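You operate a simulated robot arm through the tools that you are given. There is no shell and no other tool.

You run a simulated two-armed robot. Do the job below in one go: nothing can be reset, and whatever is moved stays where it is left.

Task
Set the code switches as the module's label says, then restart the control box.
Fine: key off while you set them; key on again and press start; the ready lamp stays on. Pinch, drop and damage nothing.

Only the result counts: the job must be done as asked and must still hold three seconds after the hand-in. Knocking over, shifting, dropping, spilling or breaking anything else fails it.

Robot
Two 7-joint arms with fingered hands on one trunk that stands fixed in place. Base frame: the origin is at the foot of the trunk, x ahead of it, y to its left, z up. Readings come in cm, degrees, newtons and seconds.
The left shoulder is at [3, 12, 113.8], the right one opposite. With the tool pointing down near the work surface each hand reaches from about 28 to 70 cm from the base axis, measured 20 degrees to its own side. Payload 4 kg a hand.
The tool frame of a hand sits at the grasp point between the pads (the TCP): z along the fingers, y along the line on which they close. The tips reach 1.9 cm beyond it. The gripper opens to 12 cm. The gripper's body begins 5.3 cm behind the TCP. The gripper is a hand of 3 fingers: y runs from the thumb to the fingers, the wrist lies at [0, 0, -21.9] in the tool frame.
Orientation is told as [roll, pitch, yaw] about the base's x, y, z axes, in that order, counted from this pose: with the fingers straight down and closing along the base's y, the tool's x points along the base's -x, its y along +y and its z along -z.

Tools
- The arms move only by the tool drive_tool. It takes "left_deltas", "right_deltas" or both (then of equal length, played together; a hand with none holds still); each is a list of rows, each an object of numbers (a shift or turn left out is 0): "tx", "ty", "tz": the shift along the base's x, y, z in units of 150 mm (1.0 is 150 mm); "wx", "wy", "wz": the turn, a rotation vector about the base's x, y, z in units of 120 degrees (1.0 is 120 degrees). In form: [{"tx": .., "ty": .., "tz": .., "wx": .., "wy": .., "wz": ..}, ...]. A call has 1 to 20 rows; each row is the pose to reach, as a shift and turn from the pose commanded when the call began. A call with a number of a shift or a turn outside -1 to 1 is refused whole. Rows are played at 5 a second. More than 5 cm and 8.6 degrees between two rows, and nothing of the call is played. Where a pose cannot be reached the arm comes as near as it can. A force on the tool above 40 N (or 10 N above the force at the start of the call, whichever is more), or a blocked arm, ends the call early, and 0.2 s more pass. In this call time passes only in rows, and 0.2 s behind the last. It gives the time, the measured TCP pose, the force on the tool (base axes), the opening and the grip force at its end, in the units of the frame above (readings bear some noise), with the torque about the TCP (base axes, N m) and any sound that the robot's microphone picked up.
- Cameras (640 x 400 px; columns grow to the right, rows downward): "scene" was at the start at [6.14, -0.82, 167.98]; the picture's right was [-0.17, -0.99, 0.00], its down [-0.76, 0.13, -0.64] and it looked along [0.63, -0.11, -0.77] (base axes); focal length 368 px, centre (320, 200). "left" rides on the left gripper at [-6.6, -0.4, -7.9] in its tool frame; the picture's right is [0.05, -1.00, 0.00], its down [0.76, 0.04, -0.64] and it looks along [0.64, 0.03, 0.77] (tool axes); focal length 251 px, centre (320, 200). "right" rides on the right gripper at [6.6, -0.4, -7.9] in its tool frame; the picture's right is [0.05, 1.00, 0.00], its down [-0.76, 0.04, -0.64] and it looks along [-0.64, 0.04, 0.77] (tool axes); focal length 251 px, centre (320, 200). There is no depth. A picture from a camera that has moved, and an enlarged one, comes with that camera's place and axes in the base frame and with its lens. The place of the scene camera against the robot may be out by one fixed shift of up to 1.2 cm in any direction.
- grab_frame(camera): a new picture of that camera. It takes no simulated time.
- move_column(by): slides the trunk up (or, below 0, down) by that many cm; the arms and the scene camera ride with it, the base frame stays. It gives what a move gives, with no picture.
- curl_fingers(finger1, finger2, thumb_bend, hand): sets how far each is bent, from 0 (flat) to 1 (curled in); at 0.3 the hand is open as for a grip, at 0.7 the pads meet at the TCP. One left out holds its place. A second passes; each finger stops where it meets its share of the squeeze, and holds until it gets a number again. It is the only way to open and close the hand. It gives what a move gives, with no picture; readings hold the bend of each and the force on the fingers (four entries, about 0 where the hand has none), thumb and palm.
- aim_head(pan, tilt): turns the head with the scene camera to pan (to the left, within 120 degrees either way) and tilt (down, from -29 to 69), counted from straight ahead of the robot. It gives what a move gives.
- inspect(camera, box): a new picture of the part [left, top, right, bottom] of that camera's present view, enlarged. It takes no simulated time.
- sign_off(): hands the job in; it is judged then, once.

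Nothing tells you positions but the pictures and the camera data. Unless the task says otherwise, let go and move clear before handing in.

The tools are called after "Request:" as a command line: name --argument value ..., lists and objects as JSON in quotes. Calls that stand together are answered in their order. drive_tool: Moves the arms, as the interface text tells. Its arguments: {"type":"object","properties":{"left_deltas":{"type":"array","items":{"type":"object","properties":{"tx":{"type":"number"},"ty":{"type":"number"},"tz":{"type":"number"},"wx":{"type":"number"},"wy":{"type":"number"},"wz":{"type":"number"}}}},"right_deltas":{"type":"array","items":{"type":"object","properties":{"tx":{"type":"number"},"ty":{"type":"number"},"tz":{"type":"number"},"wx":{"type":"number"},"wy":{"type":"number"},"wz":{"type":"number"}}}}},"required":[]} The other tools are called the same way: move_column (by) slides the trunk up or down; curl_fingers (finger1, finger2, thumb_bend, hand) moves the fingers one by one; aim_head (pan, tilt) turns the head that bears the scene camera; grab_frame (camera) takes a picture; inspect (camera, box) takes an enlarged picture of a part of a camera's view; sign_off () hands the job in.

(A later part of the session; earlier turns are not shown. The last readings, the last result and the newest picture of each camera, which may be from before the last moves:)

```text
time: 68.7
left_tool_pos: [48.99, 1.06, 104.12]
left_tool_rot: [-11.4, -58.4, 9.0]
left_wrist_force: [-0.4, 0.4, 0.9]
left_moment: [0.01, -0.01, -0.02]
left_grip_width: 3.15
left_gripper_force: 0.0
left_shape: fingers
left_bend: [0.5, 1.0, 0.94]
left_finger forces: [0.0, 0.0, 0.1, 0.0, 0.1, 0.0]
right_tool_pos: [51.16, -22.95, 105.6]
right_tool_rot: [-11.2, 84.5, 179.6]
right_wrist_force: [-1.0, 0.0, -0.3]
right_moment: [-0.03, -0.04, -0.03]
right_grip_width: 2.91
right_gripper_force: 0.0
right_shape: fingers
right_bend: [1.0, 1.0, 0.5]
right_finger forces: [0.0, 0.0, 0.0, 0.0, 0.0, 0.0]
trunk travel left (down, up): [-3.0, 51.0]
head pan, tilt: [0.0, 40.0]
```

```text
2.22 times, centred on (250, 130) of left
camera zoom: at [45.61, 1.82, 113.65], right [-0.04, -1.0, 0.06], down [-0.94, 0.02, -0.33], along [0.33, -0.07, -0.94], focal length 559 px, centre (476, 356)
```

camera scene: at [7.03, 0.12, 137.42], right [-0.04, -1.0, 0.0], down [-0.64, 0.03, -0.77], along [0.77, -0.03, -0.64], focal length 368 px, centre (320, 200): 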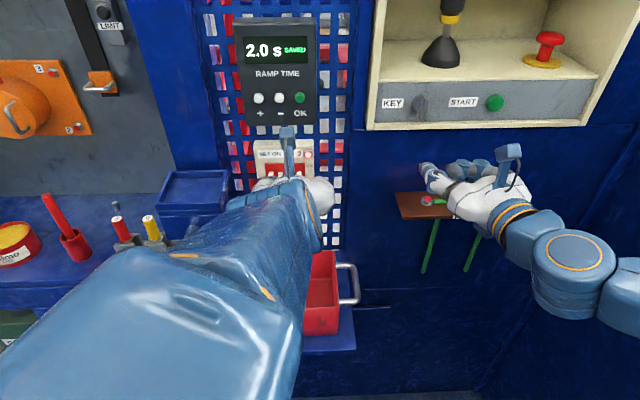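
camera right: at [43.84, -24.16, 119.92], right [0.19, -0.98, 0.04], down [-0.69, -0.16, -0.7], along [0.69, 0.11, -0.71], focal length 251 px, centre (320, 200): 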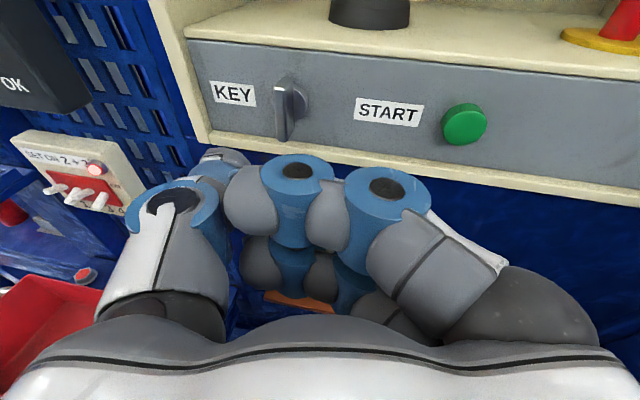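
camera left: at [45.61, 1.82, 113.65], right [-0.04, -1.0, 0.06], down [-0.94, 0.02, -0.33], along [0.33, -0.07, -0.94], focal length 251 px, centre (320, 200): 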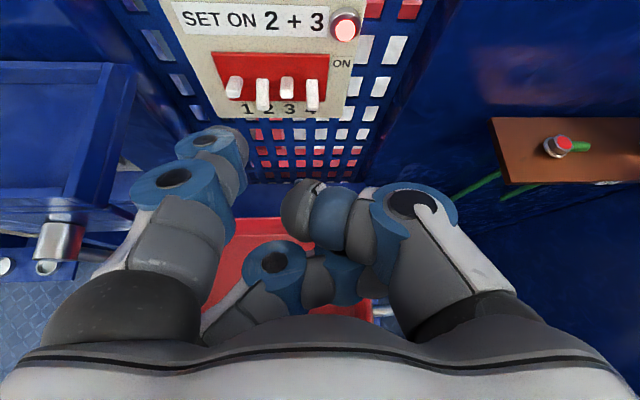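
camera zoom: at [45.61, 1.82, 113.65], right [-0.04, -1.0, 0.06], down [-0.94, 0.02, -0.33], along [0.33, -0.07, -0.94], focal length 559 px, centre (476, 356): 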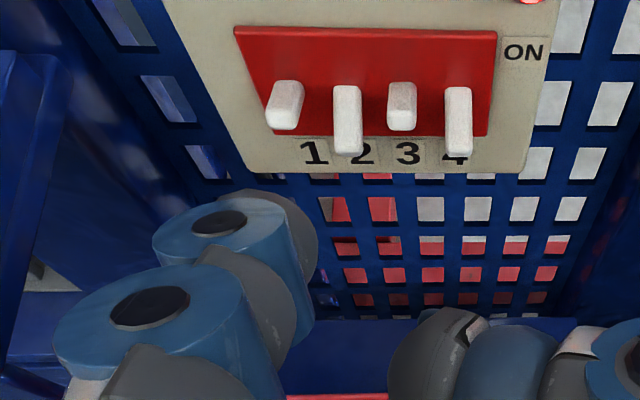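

The left finger 1 pointer is fairly straight. The lever tips come out near y = 5.8, 4.2, 2.6 and 0.9, with up tips at z about 101.0 and down tips about 99.9. I'll move to just in front of and above lever 1.

Request:
drive_tool --left_deltas '[{"tx": 0.08, "ty": 0.05, "tz": -0.03}, {"tx": 0.16, "ty": 0.1, "tz": -0.07}, {"tx": 0.24, "ty": 0.123, "tz": -0.1}, {"tx": 0.3, "ty": 0.123, "tz": -0.127}, {"tx": 0.3, "ty": 0.123, "tz": -0.127}]'

Request:
inspect --camera "left" --box '[120, 20, 380, 200]'

Request:
inspect --camera "scene" --box '[230, 80, 350, 200]'

Request:
grab_frame --camera "right"

```text
time: 69.9
left_tool_pos: [53.6, 2.75, 101.13]
left_tool_rot: [0.4, -60.0, -0.5]
left_wrist_force: [-0.5, 1.2, -0.2]
left_moment: [0.02, 0.01, -0.03]
left_grip_width: 3.18
left_gripper_force: 0.3
left_shape: fingers
left_bend: [0.5, 1.0, 0.94]
left_finger forces: [0.5, 0.0, 0.1, 0.0, 0.1, 0.1]
right_tool_pos: [51.11, -22.98, 105.47]
right_tool_rot: [-11.4, 84.7, 179.8]
right_wrist_force: [0.0, 0.3, -1.4]
right_moment: [0.01, 0.02, -0.03]
right_grip_width: 2.89
right_gripper_force: 0.1
right_shape: fingers
right_bend: [1.0, 1.0, 0.5]
right_finger forces: [0.1, 0.0, 0.0, 0.1, 0.1, 0.1]
trunk travel left (down, up): [-3.0, 51.0]
head pan, tilt: [0.0, 40.0]
```

```text
2.22 times, centred on (250, 110) of left
camera zoom: at [49.95, 2.4, 110.79], right [-0.03, -1.0, -0.05], down [-0.94, 0.05, -0.34], along [0.34, 0.04, -0.94], focal length 559 px, centre (476, 400)
```

zoom: 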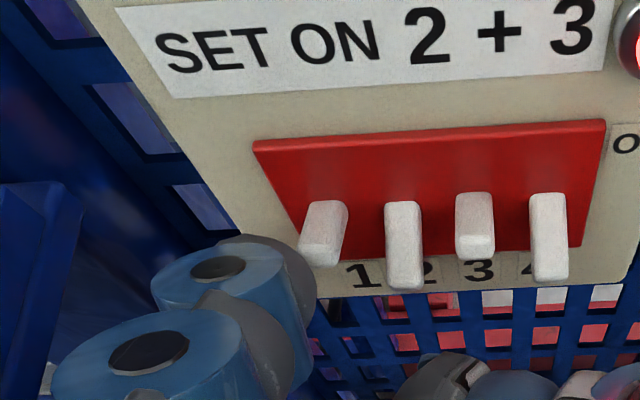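

```text
3.33 times, centred on (290, 140) of scene
camera zoom: at [7.03, 0.48, 137.41], right [0.0, -1.0, 0.0], down [-0.64, 0.0, -0.77], along [0.77, 0.0, -0.64], focal length 1228 px, centre (420, 400)
```

zoom: 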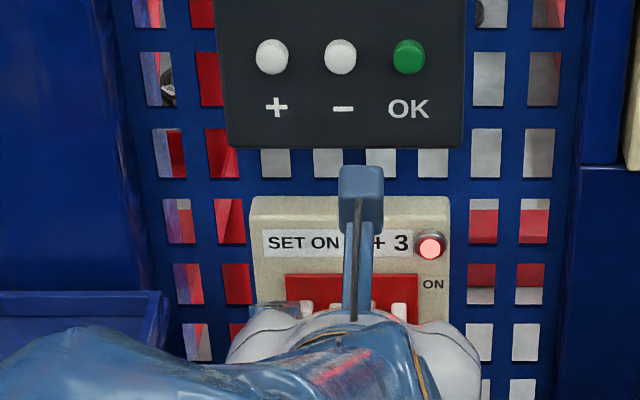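

```text
taken
camera right: at [43.9, -24.16, 112.89], right [0.2, -0.98, 0.04], down [-0.69, -0.16, -0.7], along [0.69, 0.11, -0.71], focal length 251 px, centre (320, 200)
```

right: 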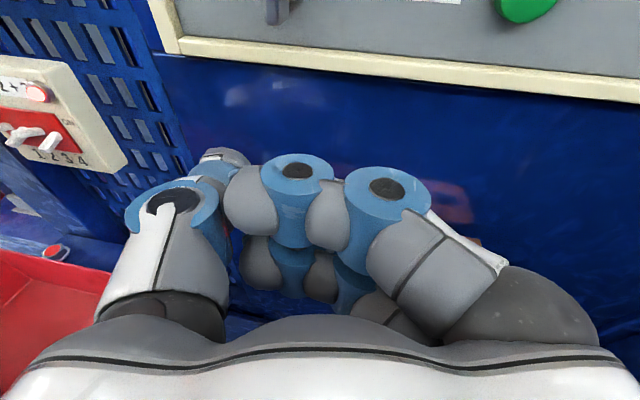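

Lever 1 reads y of about 5.9 and the fingertip about 5.5–6.2. To verify sideways alignment I'll move the right hand so its camera gives a side view of the module.

Request:
drive_tool --right_deltas '[{"tx": -0.1, "ty": 0.05, "tz": 0.03, "wz": 0.03}, {"tx": -0.2, "ty": 0.15, "tz": 0.06, "wz": 0.06}, {"tx": -0.25, "ty": 0.25, "tz": 0.06, "wz": 0.09}, {"tx": -0.25, "ty": 0.35, "tz": 0.06, "wz": 0.12}]'

Request:
grab_frame --camera "right"

```text
time: 70.9
left_tool_pos: [53.54, 2.69, 101.21]
left_tool_rot: [0.2, -60.1, -0.4]
left_wrist_force: [-0.9, 0.2, 0.0]
left_moment: [0.02, -0.04, 0.01]
left_grip_width: 3.21
left_gripper_force: 0.1
left_shape: fingers
left_bend: [0.5, 1.0, 0.94]
left_finger forces: [0.4, 0.0, 0.1, 0.0, 0.1, 0.0]
right_tool_pos: [47.38, -17.64, 106.43]
right_tool_rot: [-11.3, 84.6, -165.8]
right_wrist_force: [0.2, -0.8, 0.5]
right_moment: [0.02, 0.01, 0.0]
right_grip_width: 2.88
right_gripper_force: 0.0
right_shape: fingers
right_bend: [1.0, 1.0, 0.5]
right_finger forces: [0.0, 0.1, 0.0, 0.1, 0.0, 0.0]
trunk travel left (down, up): [-3.0, 51.0]
head pan, tilt: [0.0, 40.0]
```

```text
taken
camera right: at [40.69, -20.63, 113.79], right [0.43, -0.9, 0.04], down [-0.63, -0.33, -0.7], along [0.64, 0.28, -0.71], focal length 251 px, centre (320, 200)
```

right: 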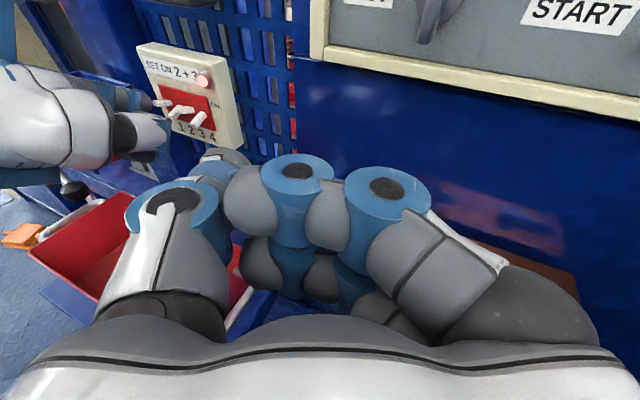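

Request:
inspect --camera "right" --box '[60, 40, 250, 180]'

```text
2.86 times, centred on (155, 110) of right
camera zoom: at [40.69, -20.63, 113.79], right [0.43, -0.9, 0.04], down [-0.63, -0.33, -0.7], along [0.64, 0.28, -0.71], focal length 718 px, centre (791, 457)
```

zoom: 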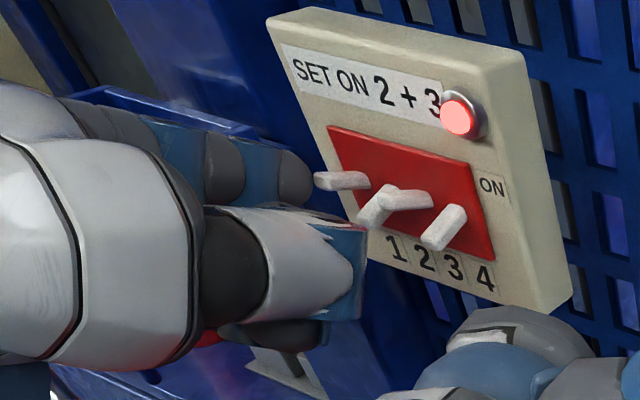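

This side view is excellent. The fingertip is right in front of lever 1, a bit low and slightly toward lever 2. I'll raise it and shift left, then recheck.

Request:
drive_tool --left_deltas '[{"tz": 0.04, "ty": 0.01}, {"tz": 0.08, "ty": 0.03}, {"tz": 0.09, "ty": 0.03}]'

Request:
inspect --camera "right" --box '[80, 50, 220, 150]'

Request:
inspect --camera "left" --box '[120, 20, 380, 200]'

```text
time: 71.7
left_tool_pos: [53.6, 3.18, 102.66]
left_tool_rot: [0.2, -60.0, -0.4]
left_wrist_force: [-0.2, -0.5, 0.2]
left_moment: [0.01, 0.0, 0.02]
left_grip_width: 3.2
left_gripper_force: 0.0
left_shape: fingers
left_bend: [0.5, 1.0, 0.94]
left_finger forces: [0.0, 0.0, 0.1, 0.0, 0.0, 0.0]
right_tool_pos: [47.44, -17.75, 106.42]
right_tool_rot: [-11.3, 84.5, -166.0]
right_wrist_force: [-0.3, -0.4, 0.4]
right_moment: [0.0, -0.02, 0.01]
right_grip_width: 2.89
right_gripper_force: 0.0
right_shape: fingers
right_bend: [1.0, 1.0, 0.5]
right_finger forces: [0.0, 0.1, 0.0, 0.1, 0.0, 0.0]
trunk travel left (down, up): [-3.0, 51.0]
head pan, tilt: [0.0, 40.0]
```

```text
4.00 times, centred on (150, 100) of right
camera zoom: at [40.7, -20.67, 113.79], right [0.43, -0.9, 0.04], down [-0.63, -0.33, -0.7], along [0.64, 0.28, -0.71], focal length 1006 px, centre (1000, 600)
```

zoom: 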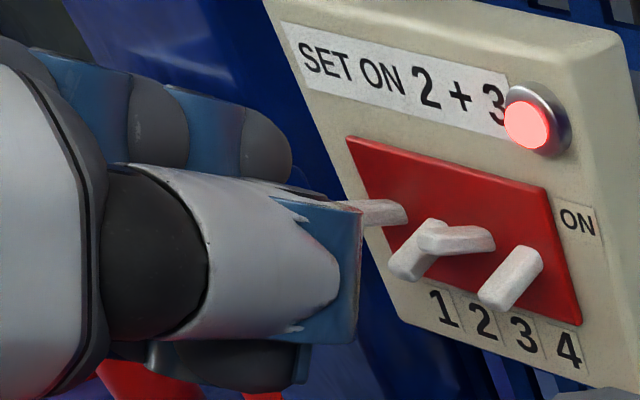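

```text
2.22 times, centred on (250, 110) of left
camera zoom: at [49.97, 2.79, 112.22], right [-0.03, -1.0, -0.05], down [-0.94, 0.05, -0.34], along [0.34, 0.04, -0.94], focal length 559 px, centre (476, 400)
```

zoom: 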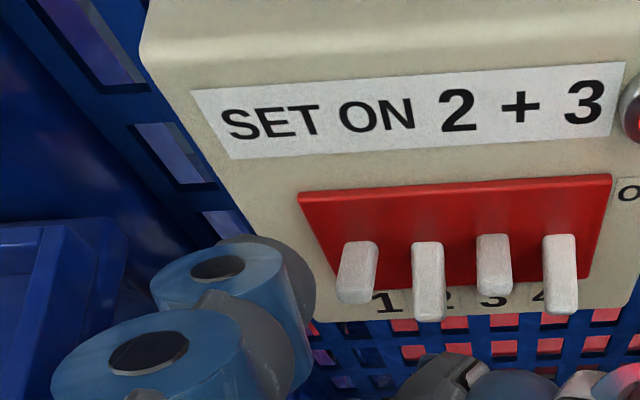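

Comparing both cameras, the fingertip centre sits about 3.35 cm left of the TCP, so it is now at y = 6.5 against lever 1 at y = 5.85. I'll shift right 0.65 cm, then move in above lever 1.

Request:
drive_tool --left_deltas '[{"ty": -0.02}, {"ty": -0.045, "tz": -0.02}, {"ty": -0.045, "tz": -0.03, "tx": 0.04}, {"ty": -0.045, "tz": -0.03, "tx": 0.08}, {"ty": -0.045, "tz": -0.03, "tx": 0.11}, {"ty": -0.045, "tz": -0.03, "tx": 0.135}, {"ty": -0.045, "tz": -0.03, "tx": 0.135}]'

Request:
inspect --camera "right" --box '[80, 50, 220, 150]'

Request:
inspect --camera "left" --box '[120, 20, 380, 200]'

```text
time: 73.3
left_tool_pos: [55.43, 2.66, 102.3]
left_tool_rot: [0.2, -60.1, -0.4]
left_wrist_force: [-15.1, -0.7, 5.9]
left_moment: [0.28, -0.23, 0.63]
left_grip_width: 3.14
left_gripper_force: 7.7
left_shape: fingers
left_bend: [0.5, 1.0, 0.94]
left_finger forces: [15.2, 0.0, 0.0, 0.1, 0.0, 0.0]
right_tool_pos: [47.13, -17.81, 106.59]
right_tool_rot: [-11.0, 84.7, -165.8]
right_wrist_force: [-0.1, 0.0, 0.4]
right_moment: [-0.03, -0.01, -0.04]
right_grip_width: 2.92
right_gripper_force: 0.1
right_shape: fingers
right_bend: [1.0, 1.0, 0.5]
right_finger forces: [0.1, 0.1, 0.0, 0.1, 0.0, 0.1]
trunk travel left (down, up): [-3.0, 51.0]
head pan, tilt: [0.0, 40.0]
```

```text
4.00 times, centred on (150, 100) of right
camera zoom: at [40.46, -20.68, 113.89], right [0.43, -0.9, 0.04], down [-0.63, -0.33, -0.7], along [0.65, 0.28, -0.71], focal length 1006 px, centre (1000, 600)
```

zoom: 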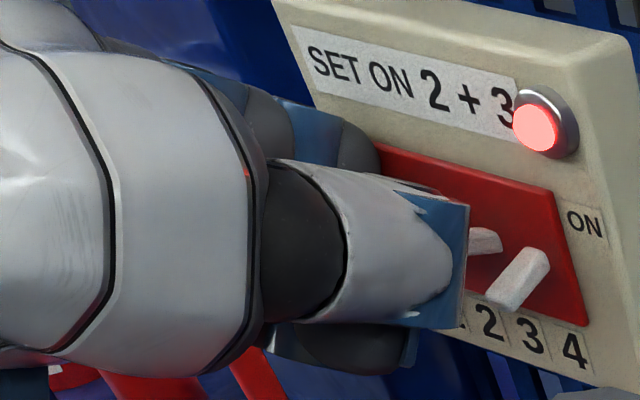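

```text
2.22 times, centred on (250, 110) of left
camera zoom: at [51.73, 2.1, 111.87], right [-0.03, -1.0, -0.05], down [-0.94, 0.05, -0.34], along [0.34, 0.03, -0.94], focal length 559 px, centre (476, 400)
```

zoom: 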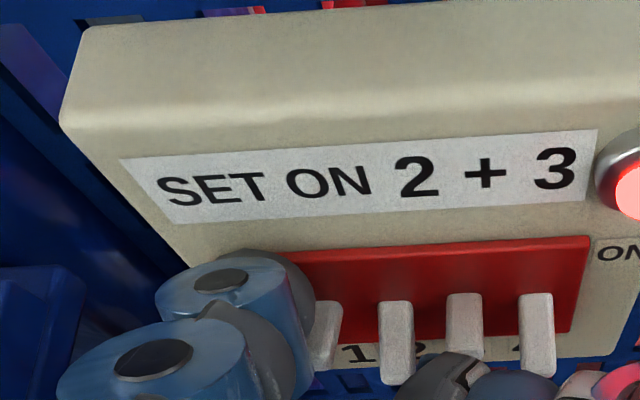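

The fingertip touched the module face, giving about 15 N at an x-offset of about 3.25 cm. I'll back off half a centimetre and centre better on lever 1.

Request:
drive_tool --left_deltas '[{"tx": -0.04}, {"tx": -0.045, "ty": -0.02}, {"tx": -0.045, "ty": -0.025}]'

Request:
inspect --camera "left" --box '[120, 20, 380, 200]'

```text
time: 74.1
left_tool_pos: [54.94, 2.27, 102.19]
left_tool_rot: [0.3, -60.0, -0.3]
left_wrist_force: [-0.1, 0.7, 0.4]
left_moment: [-0.02, 0.01, 0.02]
left_grip_width: 3.17
left_gripper_force: 0.1
left_shape: fingers
left_bend: [0.5, 1.0, 0.94]
left_finger forces: [0.3, 0.0, 0.0, 0.0, 0.0, 0.1]
right_tool_pos: [47.4, -17.78, 106.53]
right_tool_rot: [-11.3, 84.5, -165.9]
right_wrist_force: [-0.9, -0.7, 0.5]
right_moment: [0.0, 0.0, -0.04]
right_grip_width: 2.93
right_gripper_force: 0.0
right_shape: fingers
right_bend: [1.0, 1.0, 0.5]
right_finger forces: [0.1, 0.0, 0.0, 0.1, 0.0, 0.0]
trunk travel left (down, up): [-3.0, 51.0]
head pan, tilt: [0.0, 40.0]
```

```text
2.22 times, centred on (250, 110) of left
camera zoom: at [51.29, 1.77, 111.74], right [-0.03, -1.0, -0.05], down [-0.94, 0.05, -0.34], along [0.34, 0.04, -0.94], focal length 559 px, centre (476, 400)
```

zoom: 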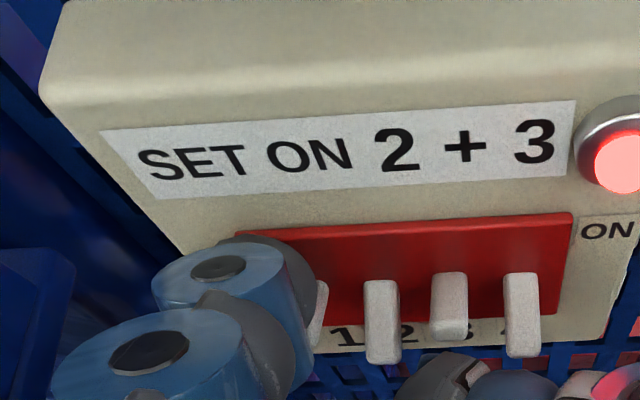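

Lever 1 is now directly under the finger. I'll push down.

Request:
drive_tool --left_deltas '[{"tz": -0.03}, {"tz": -0.06}, {"tz": -0.08}, {"tz": -0.1}, {"tz": -0.12}, {"tz": -0.135}]'

Request:
inspect --camera "left" --box '[120, 20, 380, 200]'

Request:
inspect --camera "right" --box '[80, 50, 220, 150]'

```text
time: 75.5
left_tool_pos: [54.74, 2.17, 100.42]
left_tool_rot: [0.2, -60.3, -0.4]
left_wrist_force: [-12.0, 0.1, 12.9]
left_moment: [0.51, -0.4, 0.46]
left_grip_width: 3.51
left_gripper_force: 8.1
left_shape: fingers
left_bend: [0.5, 1.0, 0.94]
left_finger forces: [15.8, 0.0, 0.0, 0.1, 0.0, 0.0]
right_tool_pos: [47.21, -17.69, 106.41]
right_tool_rot: [-11.0, 84.8, -165.6]
right_wrist_force: [-0.3, -0.1, -0.3]
right_moment: [0.0, 0.03, -0.01]
right_grip_width: 2.9
right_gripper_force: 0.0
right_shape: fingers
right_bend: [1.0, 1.0, 0.5]
right_finger forces: [0.0, 0.0, 0.1, 0.1, 0.0, 0.0]
trunk travel left (down, up): [-3.0, 51.0]
head pan, tilt: [0.0, 40.0]
```

```text
2.22 times, centred on (250, 110) of left
camera zoom: at [51.08, 1.75, 109.88], right [-0.03, -1.0, -0.05], down [-0.94, 0.05, -0.34], along [0.35, 0.04, -0.94], focal length 559 px, centre (476, 400)
```

zoom: 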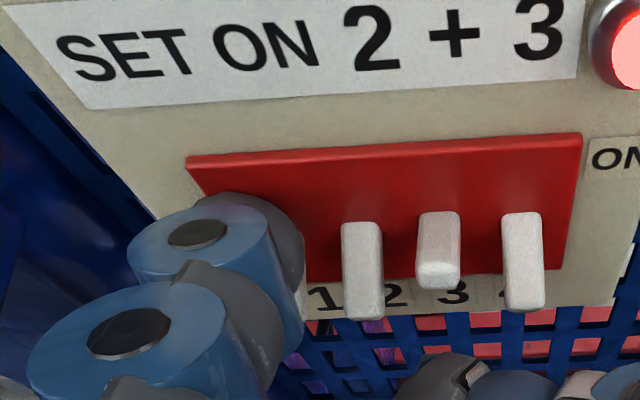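

```text
4.00 times, centred on (150, 100) of right
camera zoom: at [40.45, -20.67, 113.9], right [0.43, -0.9, 0.04], down [-0.63, -0.33, -0.7], along [0.65, 0.28, -0.71], focal length 1006 px, centre (1000, 600)
```

zoom: 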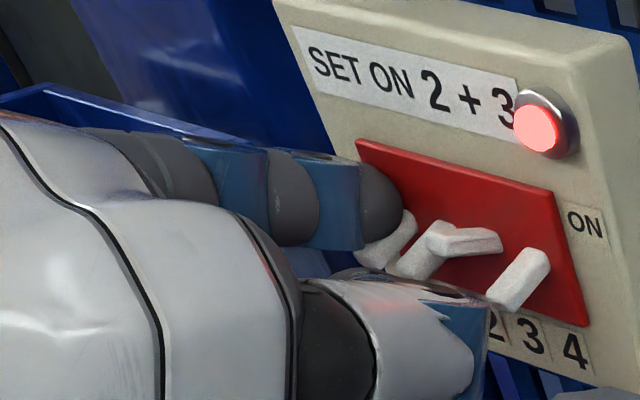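

Lever 1 has flipped down, parallel with 2 and 4, and the rising force shows it's at its stop. I'll back off now.

Request:
drive_tool --left_deltas '[{"tz": 0.06, "tx": -0.03}, {"tz": 0.08, "tx": -0.1}, {"tz": 0.08, "tx": -0.2}, {"tz": 0.0, "tx": -0.3}]'

Request:
inspect --camera "right" --box '[80, 50, 220, 150]'

Request:
inspect --camera "left" --box '[120, 20, 380, 200]'

```text
time: 76.5
left_tool_pos: [50.42, 2.19, 100.06]
left_tool_rot: [0.2, -60.0, -0.4]
left_wrist_force: [0.4, 0.4, -0.5]
left_moment: [0.0, 0.0, -0.01]
left_grip_width: 3.18
left_gripper_force: 0.0
left_shape: fingers
left_bend: [0.5, 1.0, 0.94]
left_finger forces: [0.0, 0.0, 0.2, 0.0, 0.1, 0.1]
right_tool_pos: [47.4, -17.72, 106.52]
right_tool_rot: [-11.3, 84.7, -165.8]
right_wrist_force: [-0.2, 0.4, 0.8]
right_moment: [0.02, 0.01, 0.0]
right_grip_width: 2.92
right_gripper_force: 0.1
right_shape: fingers
right_bend: [1.0, 1.0, 0.5]
right_finger forces: [0.0, 0.1, 0.1, 0.0, 0.1, 0.0]
trunk travel left (down, up): [-3.0, 51.0]
head pan, tilt: [0.0, 40.0]
```

```text
4.00 times, centred on (150, 100) of right
camera zoom: at [40.7, -20.65, 113.79], right [0.43, -0.9, 0.04], down [-0.63, -0.33, -0.7], along [0.64, 0.28, -0.71], focal length 1006 px, centre (1000, 600)
```

zoom: 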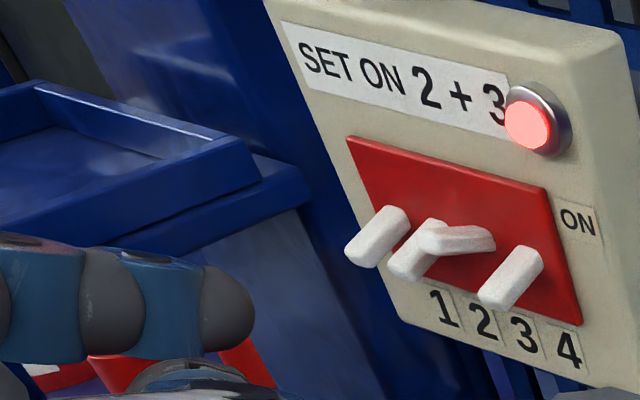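

```text
2.22 times, centred on (250, 110) of left
camera zoom: at [46.79, 1.83, 109.68], right [-0.03, -1.0, -0.05], down [-0.94, 0.05, -0.34], along [0.34, 0.04, -0.94], focal length 559 px, centre (476, 400)
```

zoom: 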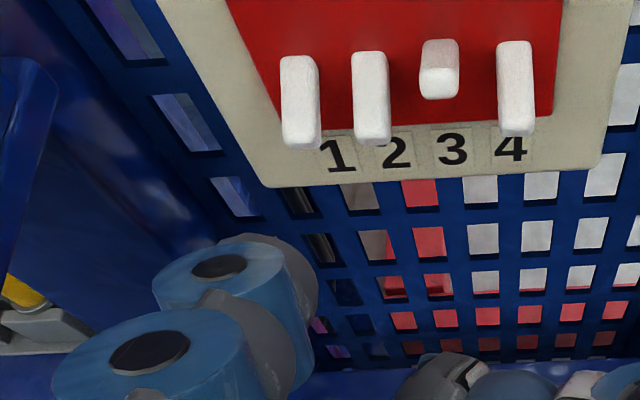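

Lever 1 is set. Lever 2 now needs pushing up from below, so the hand must go lower near the red tray. I'll check how much clearance there is.

Request:
grab_frame --camera "right"

Request:
grab_frame --camera "left"

Request:
grab_frame --camera "scene"

```text
taken
camera right: at [40.7, -20.65, 113.79], right [0.43, -0.9, 0.04], down [-0.63, -0.33, -0.7], along [0.64, 0.28, -0.71], focal length 251 px, centre (320, 200)
```

right: 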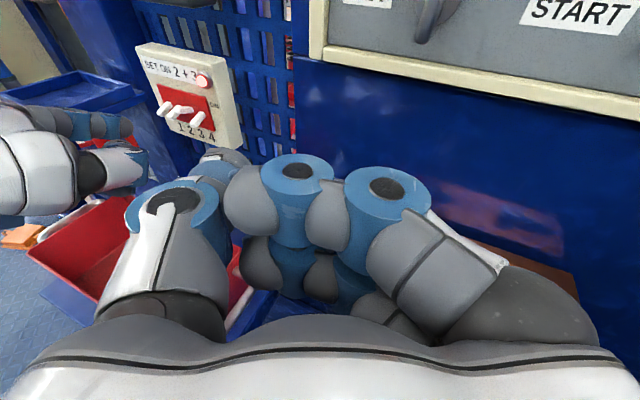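

```text
taken
camera left: at [46.79, 1.83, 109.68], right [-0.03, -1.0, -0.05], down [-0.94, 0.05, -0.34], along [0.34, 0.04, -0.94], focal length 251 px, centre (320, 200)
```

left: 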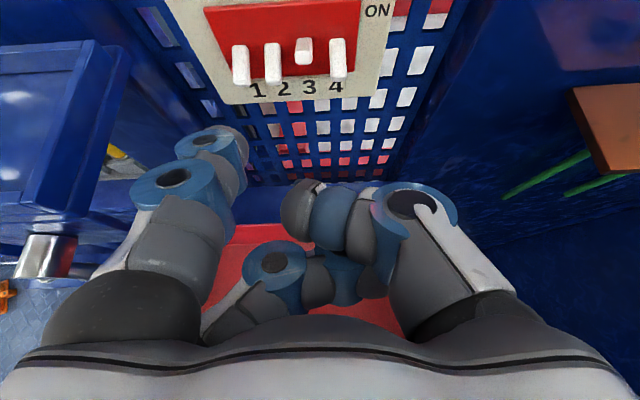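

```text
taken
camera scene: at [7.04, 0.47, 137.41], right [0.0, -1.0, 0.0], down [-0.64, 0.0, -0.77], along [0.77, 0.0, -0.64], focal length 368 px, centre (320, 200)
```

scene: 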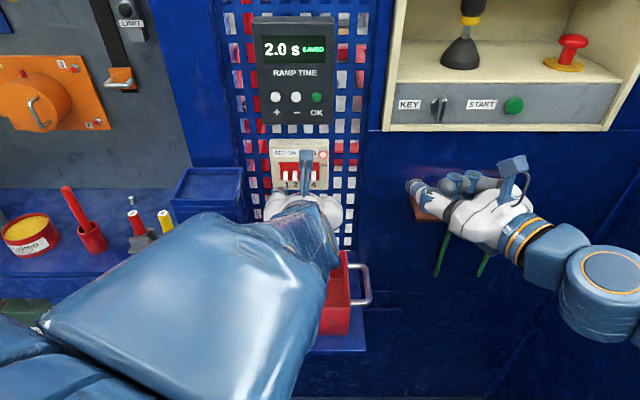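

The tray rim comes out at z of about 88, so there's enough room. I'll lower the left hand and line up below lever 2.

Request:
drive_tool --left_deltas '[{"ty": -0.05, "tz": -0.06}, {"ty": -0.113, "tz": -0.13}, {"ty": -0.113, "tz": -0.2}, {"ty": -0.113, "tz": -0.253}, {"ty": -0.113, "tz": -0.253, "tx": 0.08}, {"ty": -0.113, "tz": -0.253, "tx": 0.12}]'

Request:
inspect --camera "right" --box '[80, 50, 240, 170]'

Request:
inspect --camera "left" --box '[120, 0, 380, 180]'

```text
time: 77.9
left_tool_pos: [52.27, 0.5, 96.36]
left_tool_rot: [0.1, -60.0, -0.3]
left_wrist_force: [-0.2, -0.2, 0.2]
left_moment: [0.0, 0.0, 0.0]
left_grip_width: 3.15
left_gripper_force: 0.1
left_shape: fingers
left_bend: [0.5, 1.0, 0.94]
left_finger forces: [0.0, 0.0, 0.1, 0.1, 0.1, 0.1]
right_tool_pos: [47.49, -17.67, 106.49]
right_tool_rot: [-11.3, 84.7, -166.0]
right_wrist_force: [0.7, 0.7, 0.9]
right_moment: [0.01, -0.04, -0.02]
right_grip_width: 2.89
right_gripper_force: 0.0
right_shape: fingers
right_bend: [1.0, 1.0, 0.5]
right_finger forces: [0.0, 0.0, 0.0, 0.0, 0.1, 0.0]
trunk travel left (down, up): [-3.0, 51.0]
head pan, tilt: [0.0, 40.0]
```

```text
3.33 times, centred on (160, 110) of right
camera zoom: at [40.7, -20.66, 113.79], right [0.43, -0.9, 0.04], down [-0.63, -0.33, -0.7], along [0.64, 0.28, -0.71], focal length 838 px, centre (853, 500)
```

zoom: 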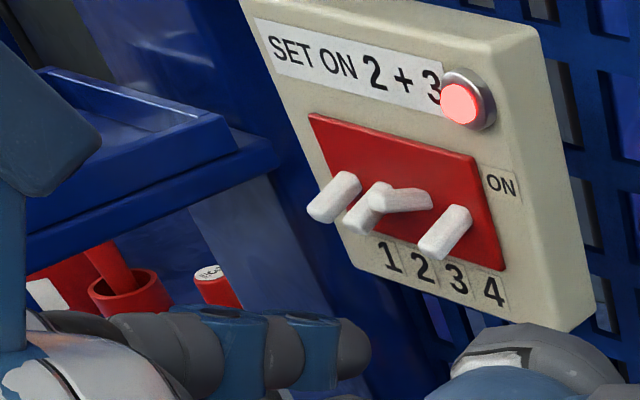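

```text
2.22 times, centred on (250, 90) of left
camera zoom: at [48.59, 0.05, 105.92], right [-0.03, -1.0, -0.05], down [-0.94, 0.05, -0.34], along [0.34, 0.03, -0.94], focal length 559 px, centre (476, 444)
```

zoom: 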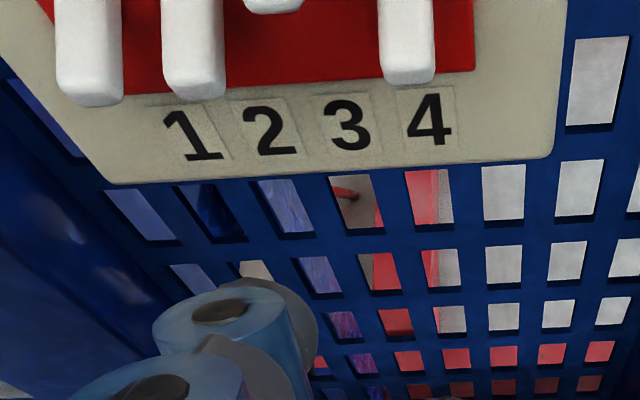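

The right camera gives a clear view. I'll shift 0.2 cm left and move the finger in under lever 2.

Request:
drive_tool --left_deltas '[{"tx": 0.04, "ty": 0.013}, {"tx": 0.08, "ty": 0.013}, {"tx": 0.12, "ty": 0.013}, {"tx": 0.155, "ty": 0.013}, {"tx": 0.155, "ty": 0.013}]'

Request:
inspect --camera "right" --box '[80, 50, 240, 170]'

Request:
inspect --camera "left" --box '[120, 0, 380, 180]'

```text
time: 79.1
left_tool_pos: [54.5, 0.65, 96.27]
left_tool_rot: [0.2, -60.0, -0.4]
left_wrist_force: [-0.4, -0.3, -0.2]
left_moment: [-0.01, 0.01, -0.01]
left_grip_width: 3.17
left_gripper_force: 0.0
left_shape: fingers
left_bend: [0.5, 1.0, 0.94]
left_finger forces: [0.1, 0.0, 0.0, 0.0, 0.1, 0.1]
right_tool_pos: [47.39, -17.74, 106.5]
right_tool_rot: [-11.3, 84.6, -165.9]
right_wrist_force: [-0.2, -0.3, -0.3]
right_moment: [0.01, -0.01, 0.0]
right_grip_width: 2.9
right_gripper_force: 0.1
right_shape: fingers
right_bend: [1.0, 1.0, 0.5]
right_finger forces: [0.0, 0.0, 0.1, 0.0, 0.0, 0.0]
trunk travel left (down, up): [-3.0, 51.0]
head pan, tilt: [0.0, 40.0]
```

```text
3.33 times, centred on (160, 110) of right
camera zoom: at [40.7, -20.66, 113.79], right [0.43, -0.9, 0.04], down [-0.63, -0.33, -0.7], along [0.64, 0.28, -0.71], focal length 838 px, centre (853, 500)
```

zoom: 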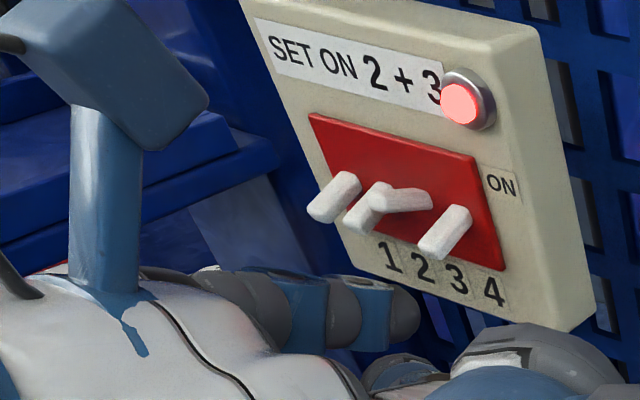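

```text
2.22 times, centred on (250, 90) of left
camera zoom: at [50.96, 0.26, 105.88], right [-0.03, -1.0, -0.05], down [-0.94, 0.05, -0.34], along [0.34, 0.04, -0.94], focal length 559 px, centre (476, 444)
```

zoom: 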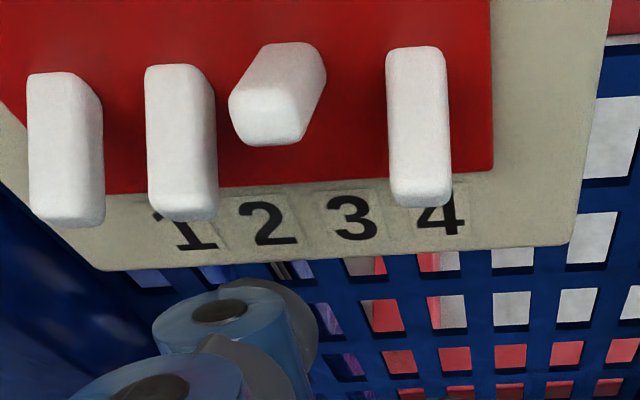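

The two cameras agree the finger should shift about 0.35 cm left to centre on lever 2. After that I'll lift gently.

Request:
drive_tool --left_deltas '[{"ty": 0.024}, {"ty": 0.024, "tz": 0.03}, {"ty": 0.024, "tz": 0.06}, {"ty": 0.024, "tz": 0.08}]'

Request:
inspect --camera "right" --box '[80, 50, 240, 170]'

Request:
inspect --camera "left" --box '[120, 0, 380, 180]'

```text
time: 80.1
left_tool_pos: [54.59, 1.19, 97.51]
left_tool_rot: [0.1, -59.9, -0.5]
left_wrist_force: [0.2, 0.3, -0.6]
left_moment: [0.01, -0.01, -0.02]
left_grip_width: 3.18
left_gripper_force: 0.0
left_shape: fingers
left_bend: [0.5, 1.0, 0.94]
left_finger forces: [0.0, 0.1, 0.0, 0.0, 0.0, 0.0]
right_tool_pos: [47.31, -17.71, 106.38]
right_tool_rot: [-11.3, 84.6, -165.9]
right_wrist_force: [0.4, 0.4, 0.5]
right_moment: [0.0, 0.04, -0.03]
right_grip_width: 2.9
right_gripper_force: 0.0
right_shape: fingers
right_bend: [1.0, 1.0, 0.5]
right_finger forces: [0.0, 0.0, 0.1, 0.0, 0.0, 0.0]
trunk travel left (down, up): [-3.0, 51.0]
head pan, tilt: [0.0, 40.0]
```

```text
3.33 times, centred on (160, 110) of right
camera zoom: at [40.7, -20.66, 113.79], right [0.43, -0.9, 0.04], down [-0.63, -0.33, -0.7], along [0.64, 0.28, -0.71], focal length 838 px, centre (853, 500)
```

zoom: 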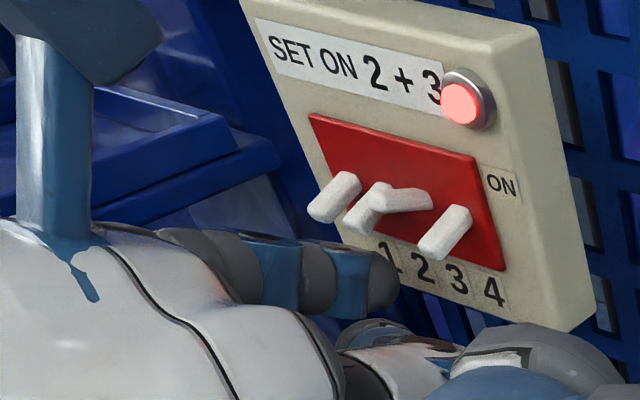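

```text
2.22 times, centred on (250, 90) of left
camera zoom: at [50.9, 0.61, 107.1], right [-0.03, -1.0, -0.05], down [-0.94, 0.05, -0.34], along [0.34, 0.04, -0.94], focal length 559 px, centre (476, 444)
```

zoom: 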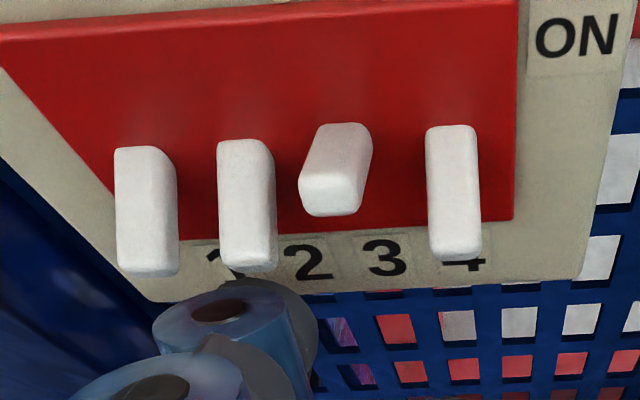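

The fingertip and lever 2 now agree at y = 4.4. I'll continue lifting.

Request:
drive_tool --left_deltas '[{"tz": 0.03}, {"tz": 0.06}, {"tz": 0.08}, {"tz": 0.1}]'

Request:
inspect --camera "right" --box '[80, 50, 240, 170]'

Request:
inspect --camera "left" --box '[120, 0, 380, 180]'

```text
time: 81.1
left_tool_pos: [54.54, 0.98, 99.14]
left_tool_rot: [0.2, -60.0, -0.3]
left_wrist_force: [-1.9, -0.7, -1.8]
left_moment: [-0.06, -0.01, 0.14]
left_grip_width: 3.04
left_gripper_force: 1.4
left_shape: fingers
left_bend: [0.5, 1.0, 0.94]
left_finger forces: [3.0, 0.1, 0.0, 0.0, 0.1, 0.0]
right_tool_pos: [47.34, -17.73, 106.37]
right_tool_rot: [-11.3, 84.5, -165.8]
right_wrist_force: [0.0, -0.2, 0.5]
right_moment: [0.0, 0.03, 0.0]
right_grip_width: 2.9
right_gripper_force: 0.0
right_shape: fingers
right_bend: [1.0, 1.0, 0.5]
right_finger forces: [0.0, 0.0, 0.1, 0.0, 0.0, 0.0]
trunk travel left (down, up): [-3.0, 51.0]
head pan, tilt: [0.0, 40.0]
```

```text
3.33 times, centred on (160, 110) of right
camera zoom: at [40.68, -20.67, 113.8], right [0.43, -0.9, 0.04], down [-0.63, -0.33, -0.7], along [0.64, 0.28, -0.71], focal length 838 px, centre (853, 500)
```

zoom: 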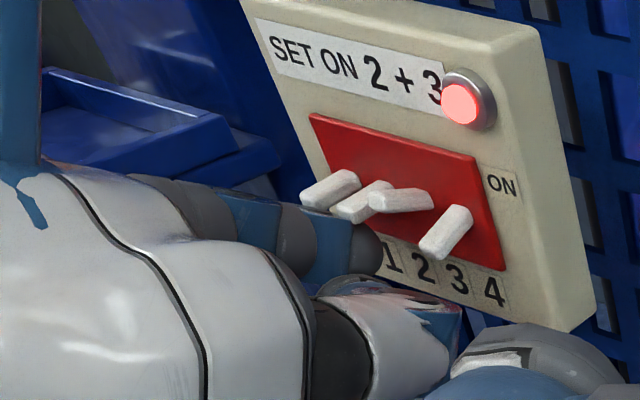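

```text
2.22 times, centred on (250, 90) of left
camera zoom: at [50.85, 0.59, 108.66], right [-0.03, -1.0, -0.05], down [-0.94, 0.05, -0.34], along [0.34, 0.04, -0.94], focal length 559 px, centre (476, 444)
```

zoom: 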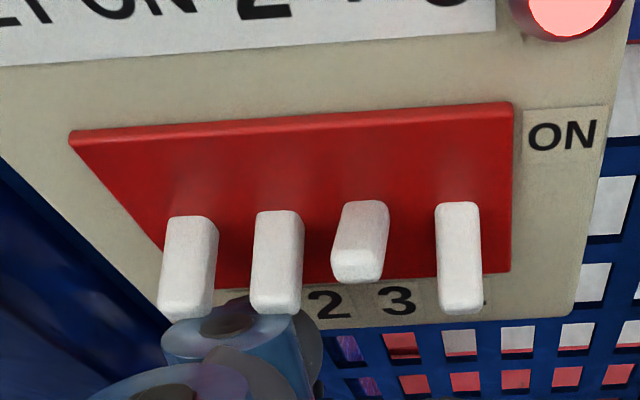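

Contact is only about 3 N, but both lever 1 and lever 2 look slightly lifted, so the finger is too far left. I'll lower it and check lever 1. Lever 3 on the right is already up, so erring to the right is safe.

Request:
drive_tool --left_deltas '[{"tz": -0.06}, {"tz": -0.12}, {"tz": -0.12, "ty": -0.03}, {"tz": -0.12, "ty": -0.045}]'

Request:
inspect --camera "right" --box '[80, 50, 240, 170]'

Request:
inspect --camera "left" --box '[120, 0, 380, 180]'

```text
time: 82.1
left_tool_pos: [54.47, 0.24, 97.16]
left_tool_rot: [0.2, -60.0, -0.4]
left_wrist_force: [-0.4, -0.1, 0.4]
left_moment: [0.01, 0.02, 0.02]
left_grip_width: 3.16
left_gripper_force: 0.1
left_shape: fingers
left_bend: [0.5, 1.0, 0.94]
left_finger forces: [0.0, 0.0, 0.0, 0.0, 0.0, 0.0]
right_tool_pos: [47.46, -17.72, 106.4]
right_tool_rot: [-11.4, 84.6, -166.0]
right_wrist_force: [0.3, -0.1, 0.6]
right_moment: [0.02, -0.01, 0.01]
right_grip_width: 2.89
right_gripper_force: 0.1
right_shape: fingers
right_bend: [1.0, 1.0, 0.5]
right_finger forces: [0.0, 0.0, 0.1, 0.1, 0.0, 0.0]
trunk travel left (down, up): [-3.0, 51.0]
head pan, tilt: [0.0, 40.0]
```

```text
3.33 times, centred on (160, 110) of right
camera zoom: at [40.7, -20.67, 113.79], right [0.43, -0.9, 0.04], down [-0.63, -0.33, -0.7], along [0.64, 0.28, -0.71], focal length 838 px, centre (853, 500)
```

zoom: 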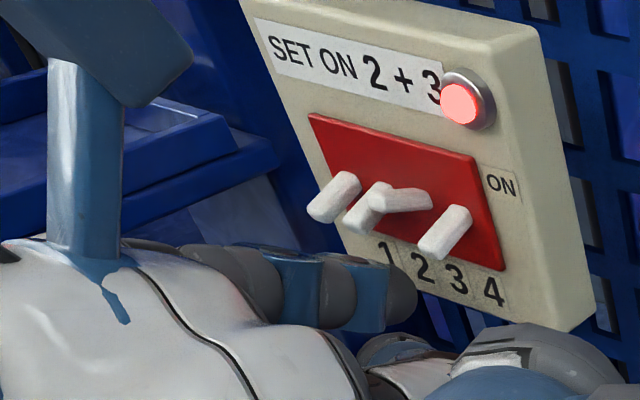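

```text
2.22 times, centred on (250, 90) of left
camera zoom: at [50.9, -0.07, 106.81], right [-0.03, -1.0, -0.05], down [-0.94, 0.05, -0.34], along [0.34, 0.03, -0.94], focal length 559 px, centre (476, 444)
```

zoom: 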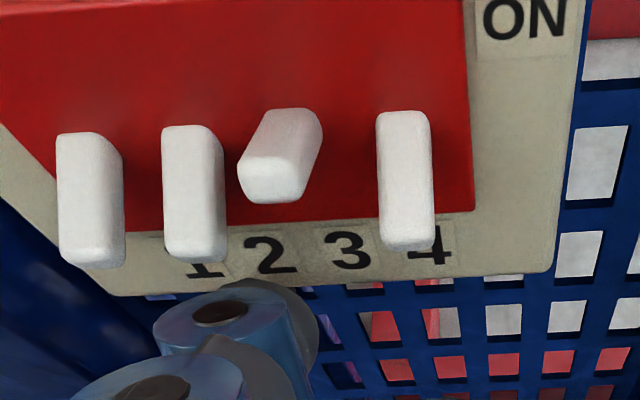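

Both levers sprang back down and the finger is now 0.7 cm further right. I'll pull back slightly so only the rounded tip is under lever 2, and lift again.

Request:
drive_tool --left_deltas '[{"tx": -0.02}, {"tx": -0.02, "tz": 0.05}, {"tx": -0.02, "tz": 0.09}, {"tx": -0.02, "tz": 0.12}, {"tx": -0.02, "tz": 0.14}]'

Request:
inspect --camera "right" --box '[80, 50, 240, 170]'

Request:
inspect --camera "left" --box '[120, 0, 380, 180]'

```text
time: 83.3
left_tool_pos: [54.29, 0.42, 99.28]
left_tool_rot: [0.1, -60.0, -0.6]
left_wrist_force: [-0.2, -0.2, 0.3]
left_moment: [0.01, 0.03, -0.01]
left_grip_width: 3.13
left_gripper_force: 0.2
left_shape: fingers
left_bend: [0.5, 1.0, 0.94]
left_finger forces: [0.0, 0.1, 0.0, 0.0, 0.0, 0.1]
right_tool_pos: [47.39, -17.81, 106.42]
right_tool_rot: [-11.4, 84.7, -165.8]
right_wrist_force: [-0.5, -0.4, -0.2]
right_moment: [-0.02, -0.04, -0.03]
right_grip_width: 2.89
right_gripper_force: 0.2
right_shape: fingers
right_bend: [1.0, 1.0, 0.5]
right_finger forces: [0.0, 0.0, 0.1, 0.0, 0.0, 0.0]
trunk travel left (down, up): [-3.0, 51.0]
head pan, tilt: [0.0, 40.0]
```

```text
3.33 times, centred on (160, 110) of right
camera zoom: at [40.71, -20.66, 113.79], right [0.43, -0.9, 0.04], down [-0.63, -0.33, -0.7], along [0.64, 0.28, -0.71], focal length 838 px, centre (853, 500)
```

zoom: 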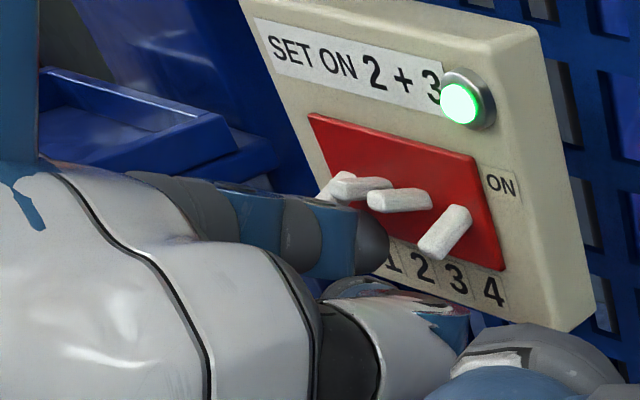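

```text
2.22 times, centred on (250, 90) of left
camera zoom: at [50.63, -0.05, 108.9], right [-0.03, -1.0, -0.05], down [-0.94, 0.05, -0.34], along [0.34, 0.04, -0.94], focal length 559 px, centre (476, 444)
```

zoom: 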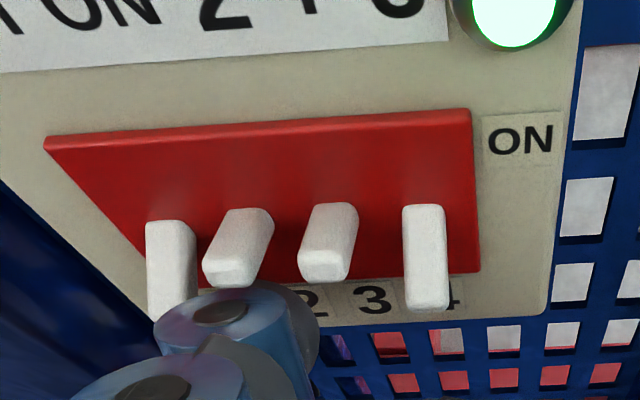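

The module lamp turned green: 2 and 3 are up, 1 and 4 are down. I'll retract the left hand (down, then back) and confirm.

Request:
drive_tool --left_deltas '[{"tz": -0.06}, {"tz": -0.12}, {"tz": -0.12, "tx": -0.15}, {"tz": -0.1, "tx": -0.35}, {"tz": -0.05, "tx": -0.55}, {"tz": 0.1, "tx": -0.7}, {"tz": 0.3, "tx": -0.7}]'

Request:
inspect --camera "right" --box '[80, 50, 240, 170]'

Request:
grab_frame --camera "scene"

```text
time: 84.8
left_tool_pos: [46.33, 8.44, 98.58]
left_tool_rot: [-10.2, -53.0, 18.8]
left_wrist_force: [-0.4, -1.1, 0.5]
left_moment: [0.01, -0.04, -0.01]
left_grip_width: 3.13
left_gripper_force: 0.0
left_shape: fingers
left_bend: [0.5, 1.0, 0.94]
left_finger forces: [0.0, 0.1, 0.0, 0.0, 0.1, 0.1]
right_tool_pos: [47.41, -17.72, 106.44]
right_tool_rot: [-11.3, 84.6, -165.9]
right_wrist_force: [0.1, 0.7, 0.2]
right_moment: [-0.02, 0.01, -0.03]
right_grip_width: 2.88
right_gripper_force: 0.0
right_shape: fingers
right_bend: [1.0, 1.0, 0.5]
right_finger forces: [0.0, 0.0, 0.0, 0.1, 0.0, 0.0]
trunk travel left (down, up): [-3.0, 51.0]
head pan, tilt: [0.0, 40.0]
stopped in row 7 (left hand): the arm was blocked; the commanded pose is now the measured one
```

```text
3.33 times, centred on (160, 110) of right
camera zoom: at [40.71, -20.67, 113.78], right [0.43, -0.9, 0.04], down [-0.63, -0.33, -0.7], along [0.64, 0.28, -0.71], focal length 838 px, centre (853, 500)
```

zoom: 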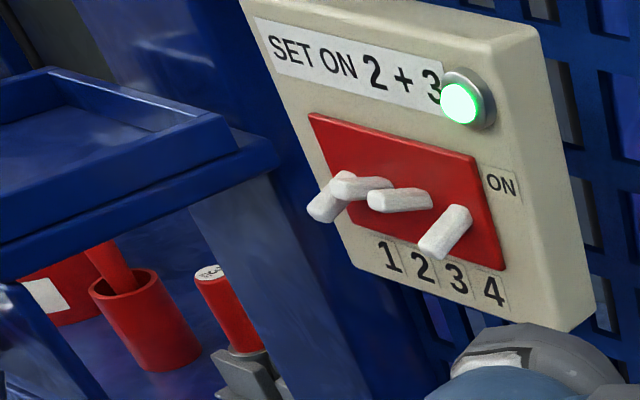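

```text
taken
camera scene: at [7.05, 0.46, 137.41], right [0.0, -1.0, 0.0], down [-0.64, 0.0, -0.77], along [0.77, 0.0, -0.64], focal length 368 px, centre (320, 200)
```

scene: 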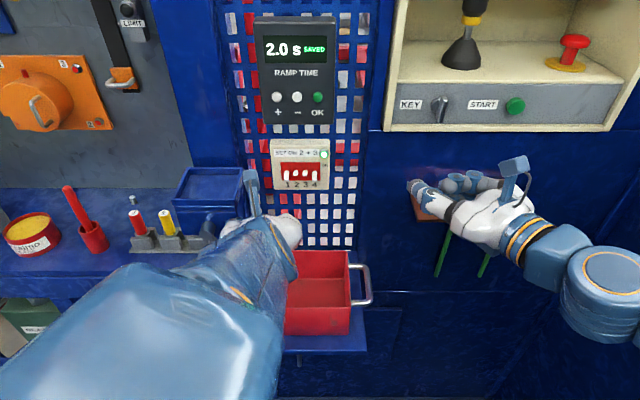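

The switches are right and the lamp is green. The left arm stopped at a limit with no contact force. I'll check its surroundings before moving on.

Request:
grab_frame --camera "left"

Request:
inspect --camera "scene" --box '[130, 120, 380, 320]'

```text
taken
camera left: at [43.81, 8.67, 108.47], right [0.15, -0.99, 0.06], down [-0.96, -0.16, -0.23], along [0.24, -0.02, -0.97], focal length 251 px, centre (320, 200)
```

left: 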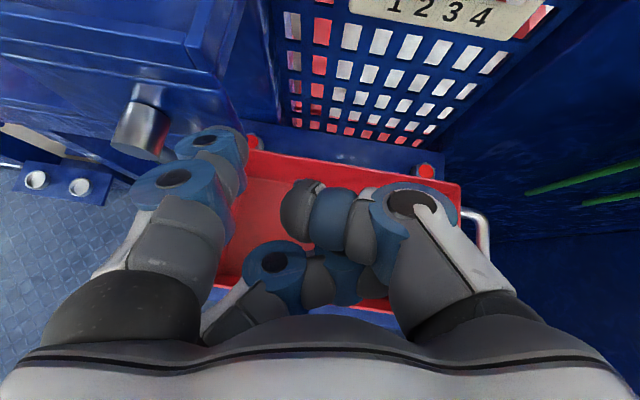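

```text
2.00 times, centred on (255, 220) of scene
camera zoom: at [7.05, 0.46, 137.41], right [0.0, -1.0, 0.0], down [-0.64, 0.0, -0.77], along [0.77, 0.0, -0.64], focal length 737 px, centre (450, 160)
```

zoom: 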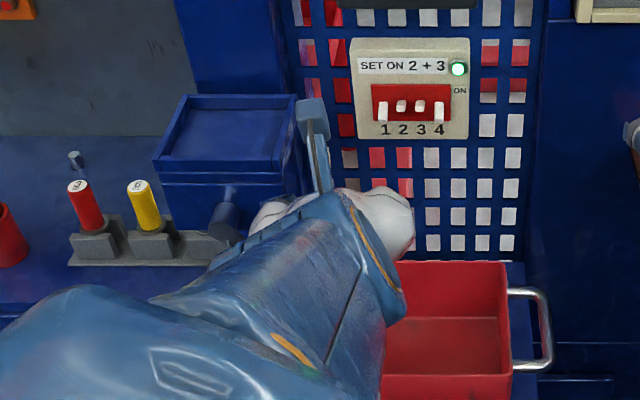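

Nothing is touching. I'll move the left hand slightly right and up, away from the blue box and its shaft.

Request:
drive_tool --left_deltas '[{"ty": -0.05, "tz": 0.03, "tx": 0.0}, {"ty": -0.1, "tz": 0.06}, {"ty": -0.17, "tz": 0.1}, {"ty": -0.22, "tz": 0.15}]'

Request:
grab_frame --camera "left"

```text
time: 85.7
left_tool_pos: [46.74, 7.03, 100.17]
left_tool_rot: [-22.2, -46.7, 29.3]
left_wrist_force: [-0.5, -0.2, 0.8]
left_moment: [-0.03, 0.03, -0.01]
left_grip_width: 3.14
left_gripper_force: 0.0
left_shape: fingers
left_bend: [0.5, 1.0, 0.94]
left_finger forces: [0.0, 0.0, 0.1, 0.0, 0.0, 0.0]
right_tool_pos: [47.3, -17.8, 106.45]
right_tool_rot: [-11.3, 84.6, -165.8]
right_wrist_force: [-0.9, -0.3, -1.0]
right_moment: [0.01, -0.02, 0.0]
right_grip_width: 2.91
right_gripper_force: 0.0
right_shape: fingers
right_bend: [1.0, 1.0, 0.5]
right_finger forces: [0.0, 0.0, 0.1, 0.0, 0.0, 0.0]
trunk travel left (down, up): [-3.0, 51.0]
head pan, tilt: [0.0, 40.0]
stopped in row 4 (left hand): the arm was blocked; the commanded pose is now the measured one
```

```text
taken
camera left: at [44.55, 9.06, 109.98], right [0.18, -0.96, 0.22], down [-0.96, -0.22, -0.16], along [0.2, -0.18, -0.96], focal length 251 px, centre (320, 200)
```

left: 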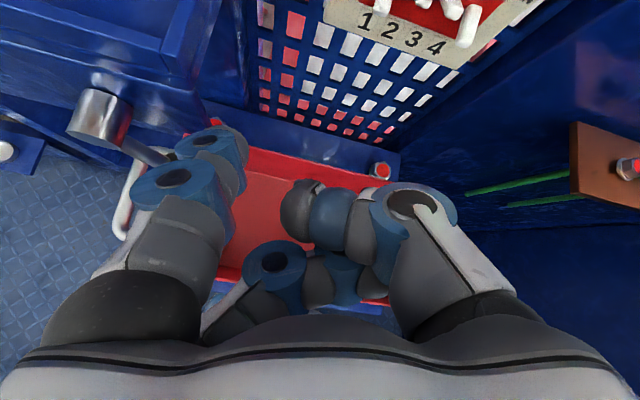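

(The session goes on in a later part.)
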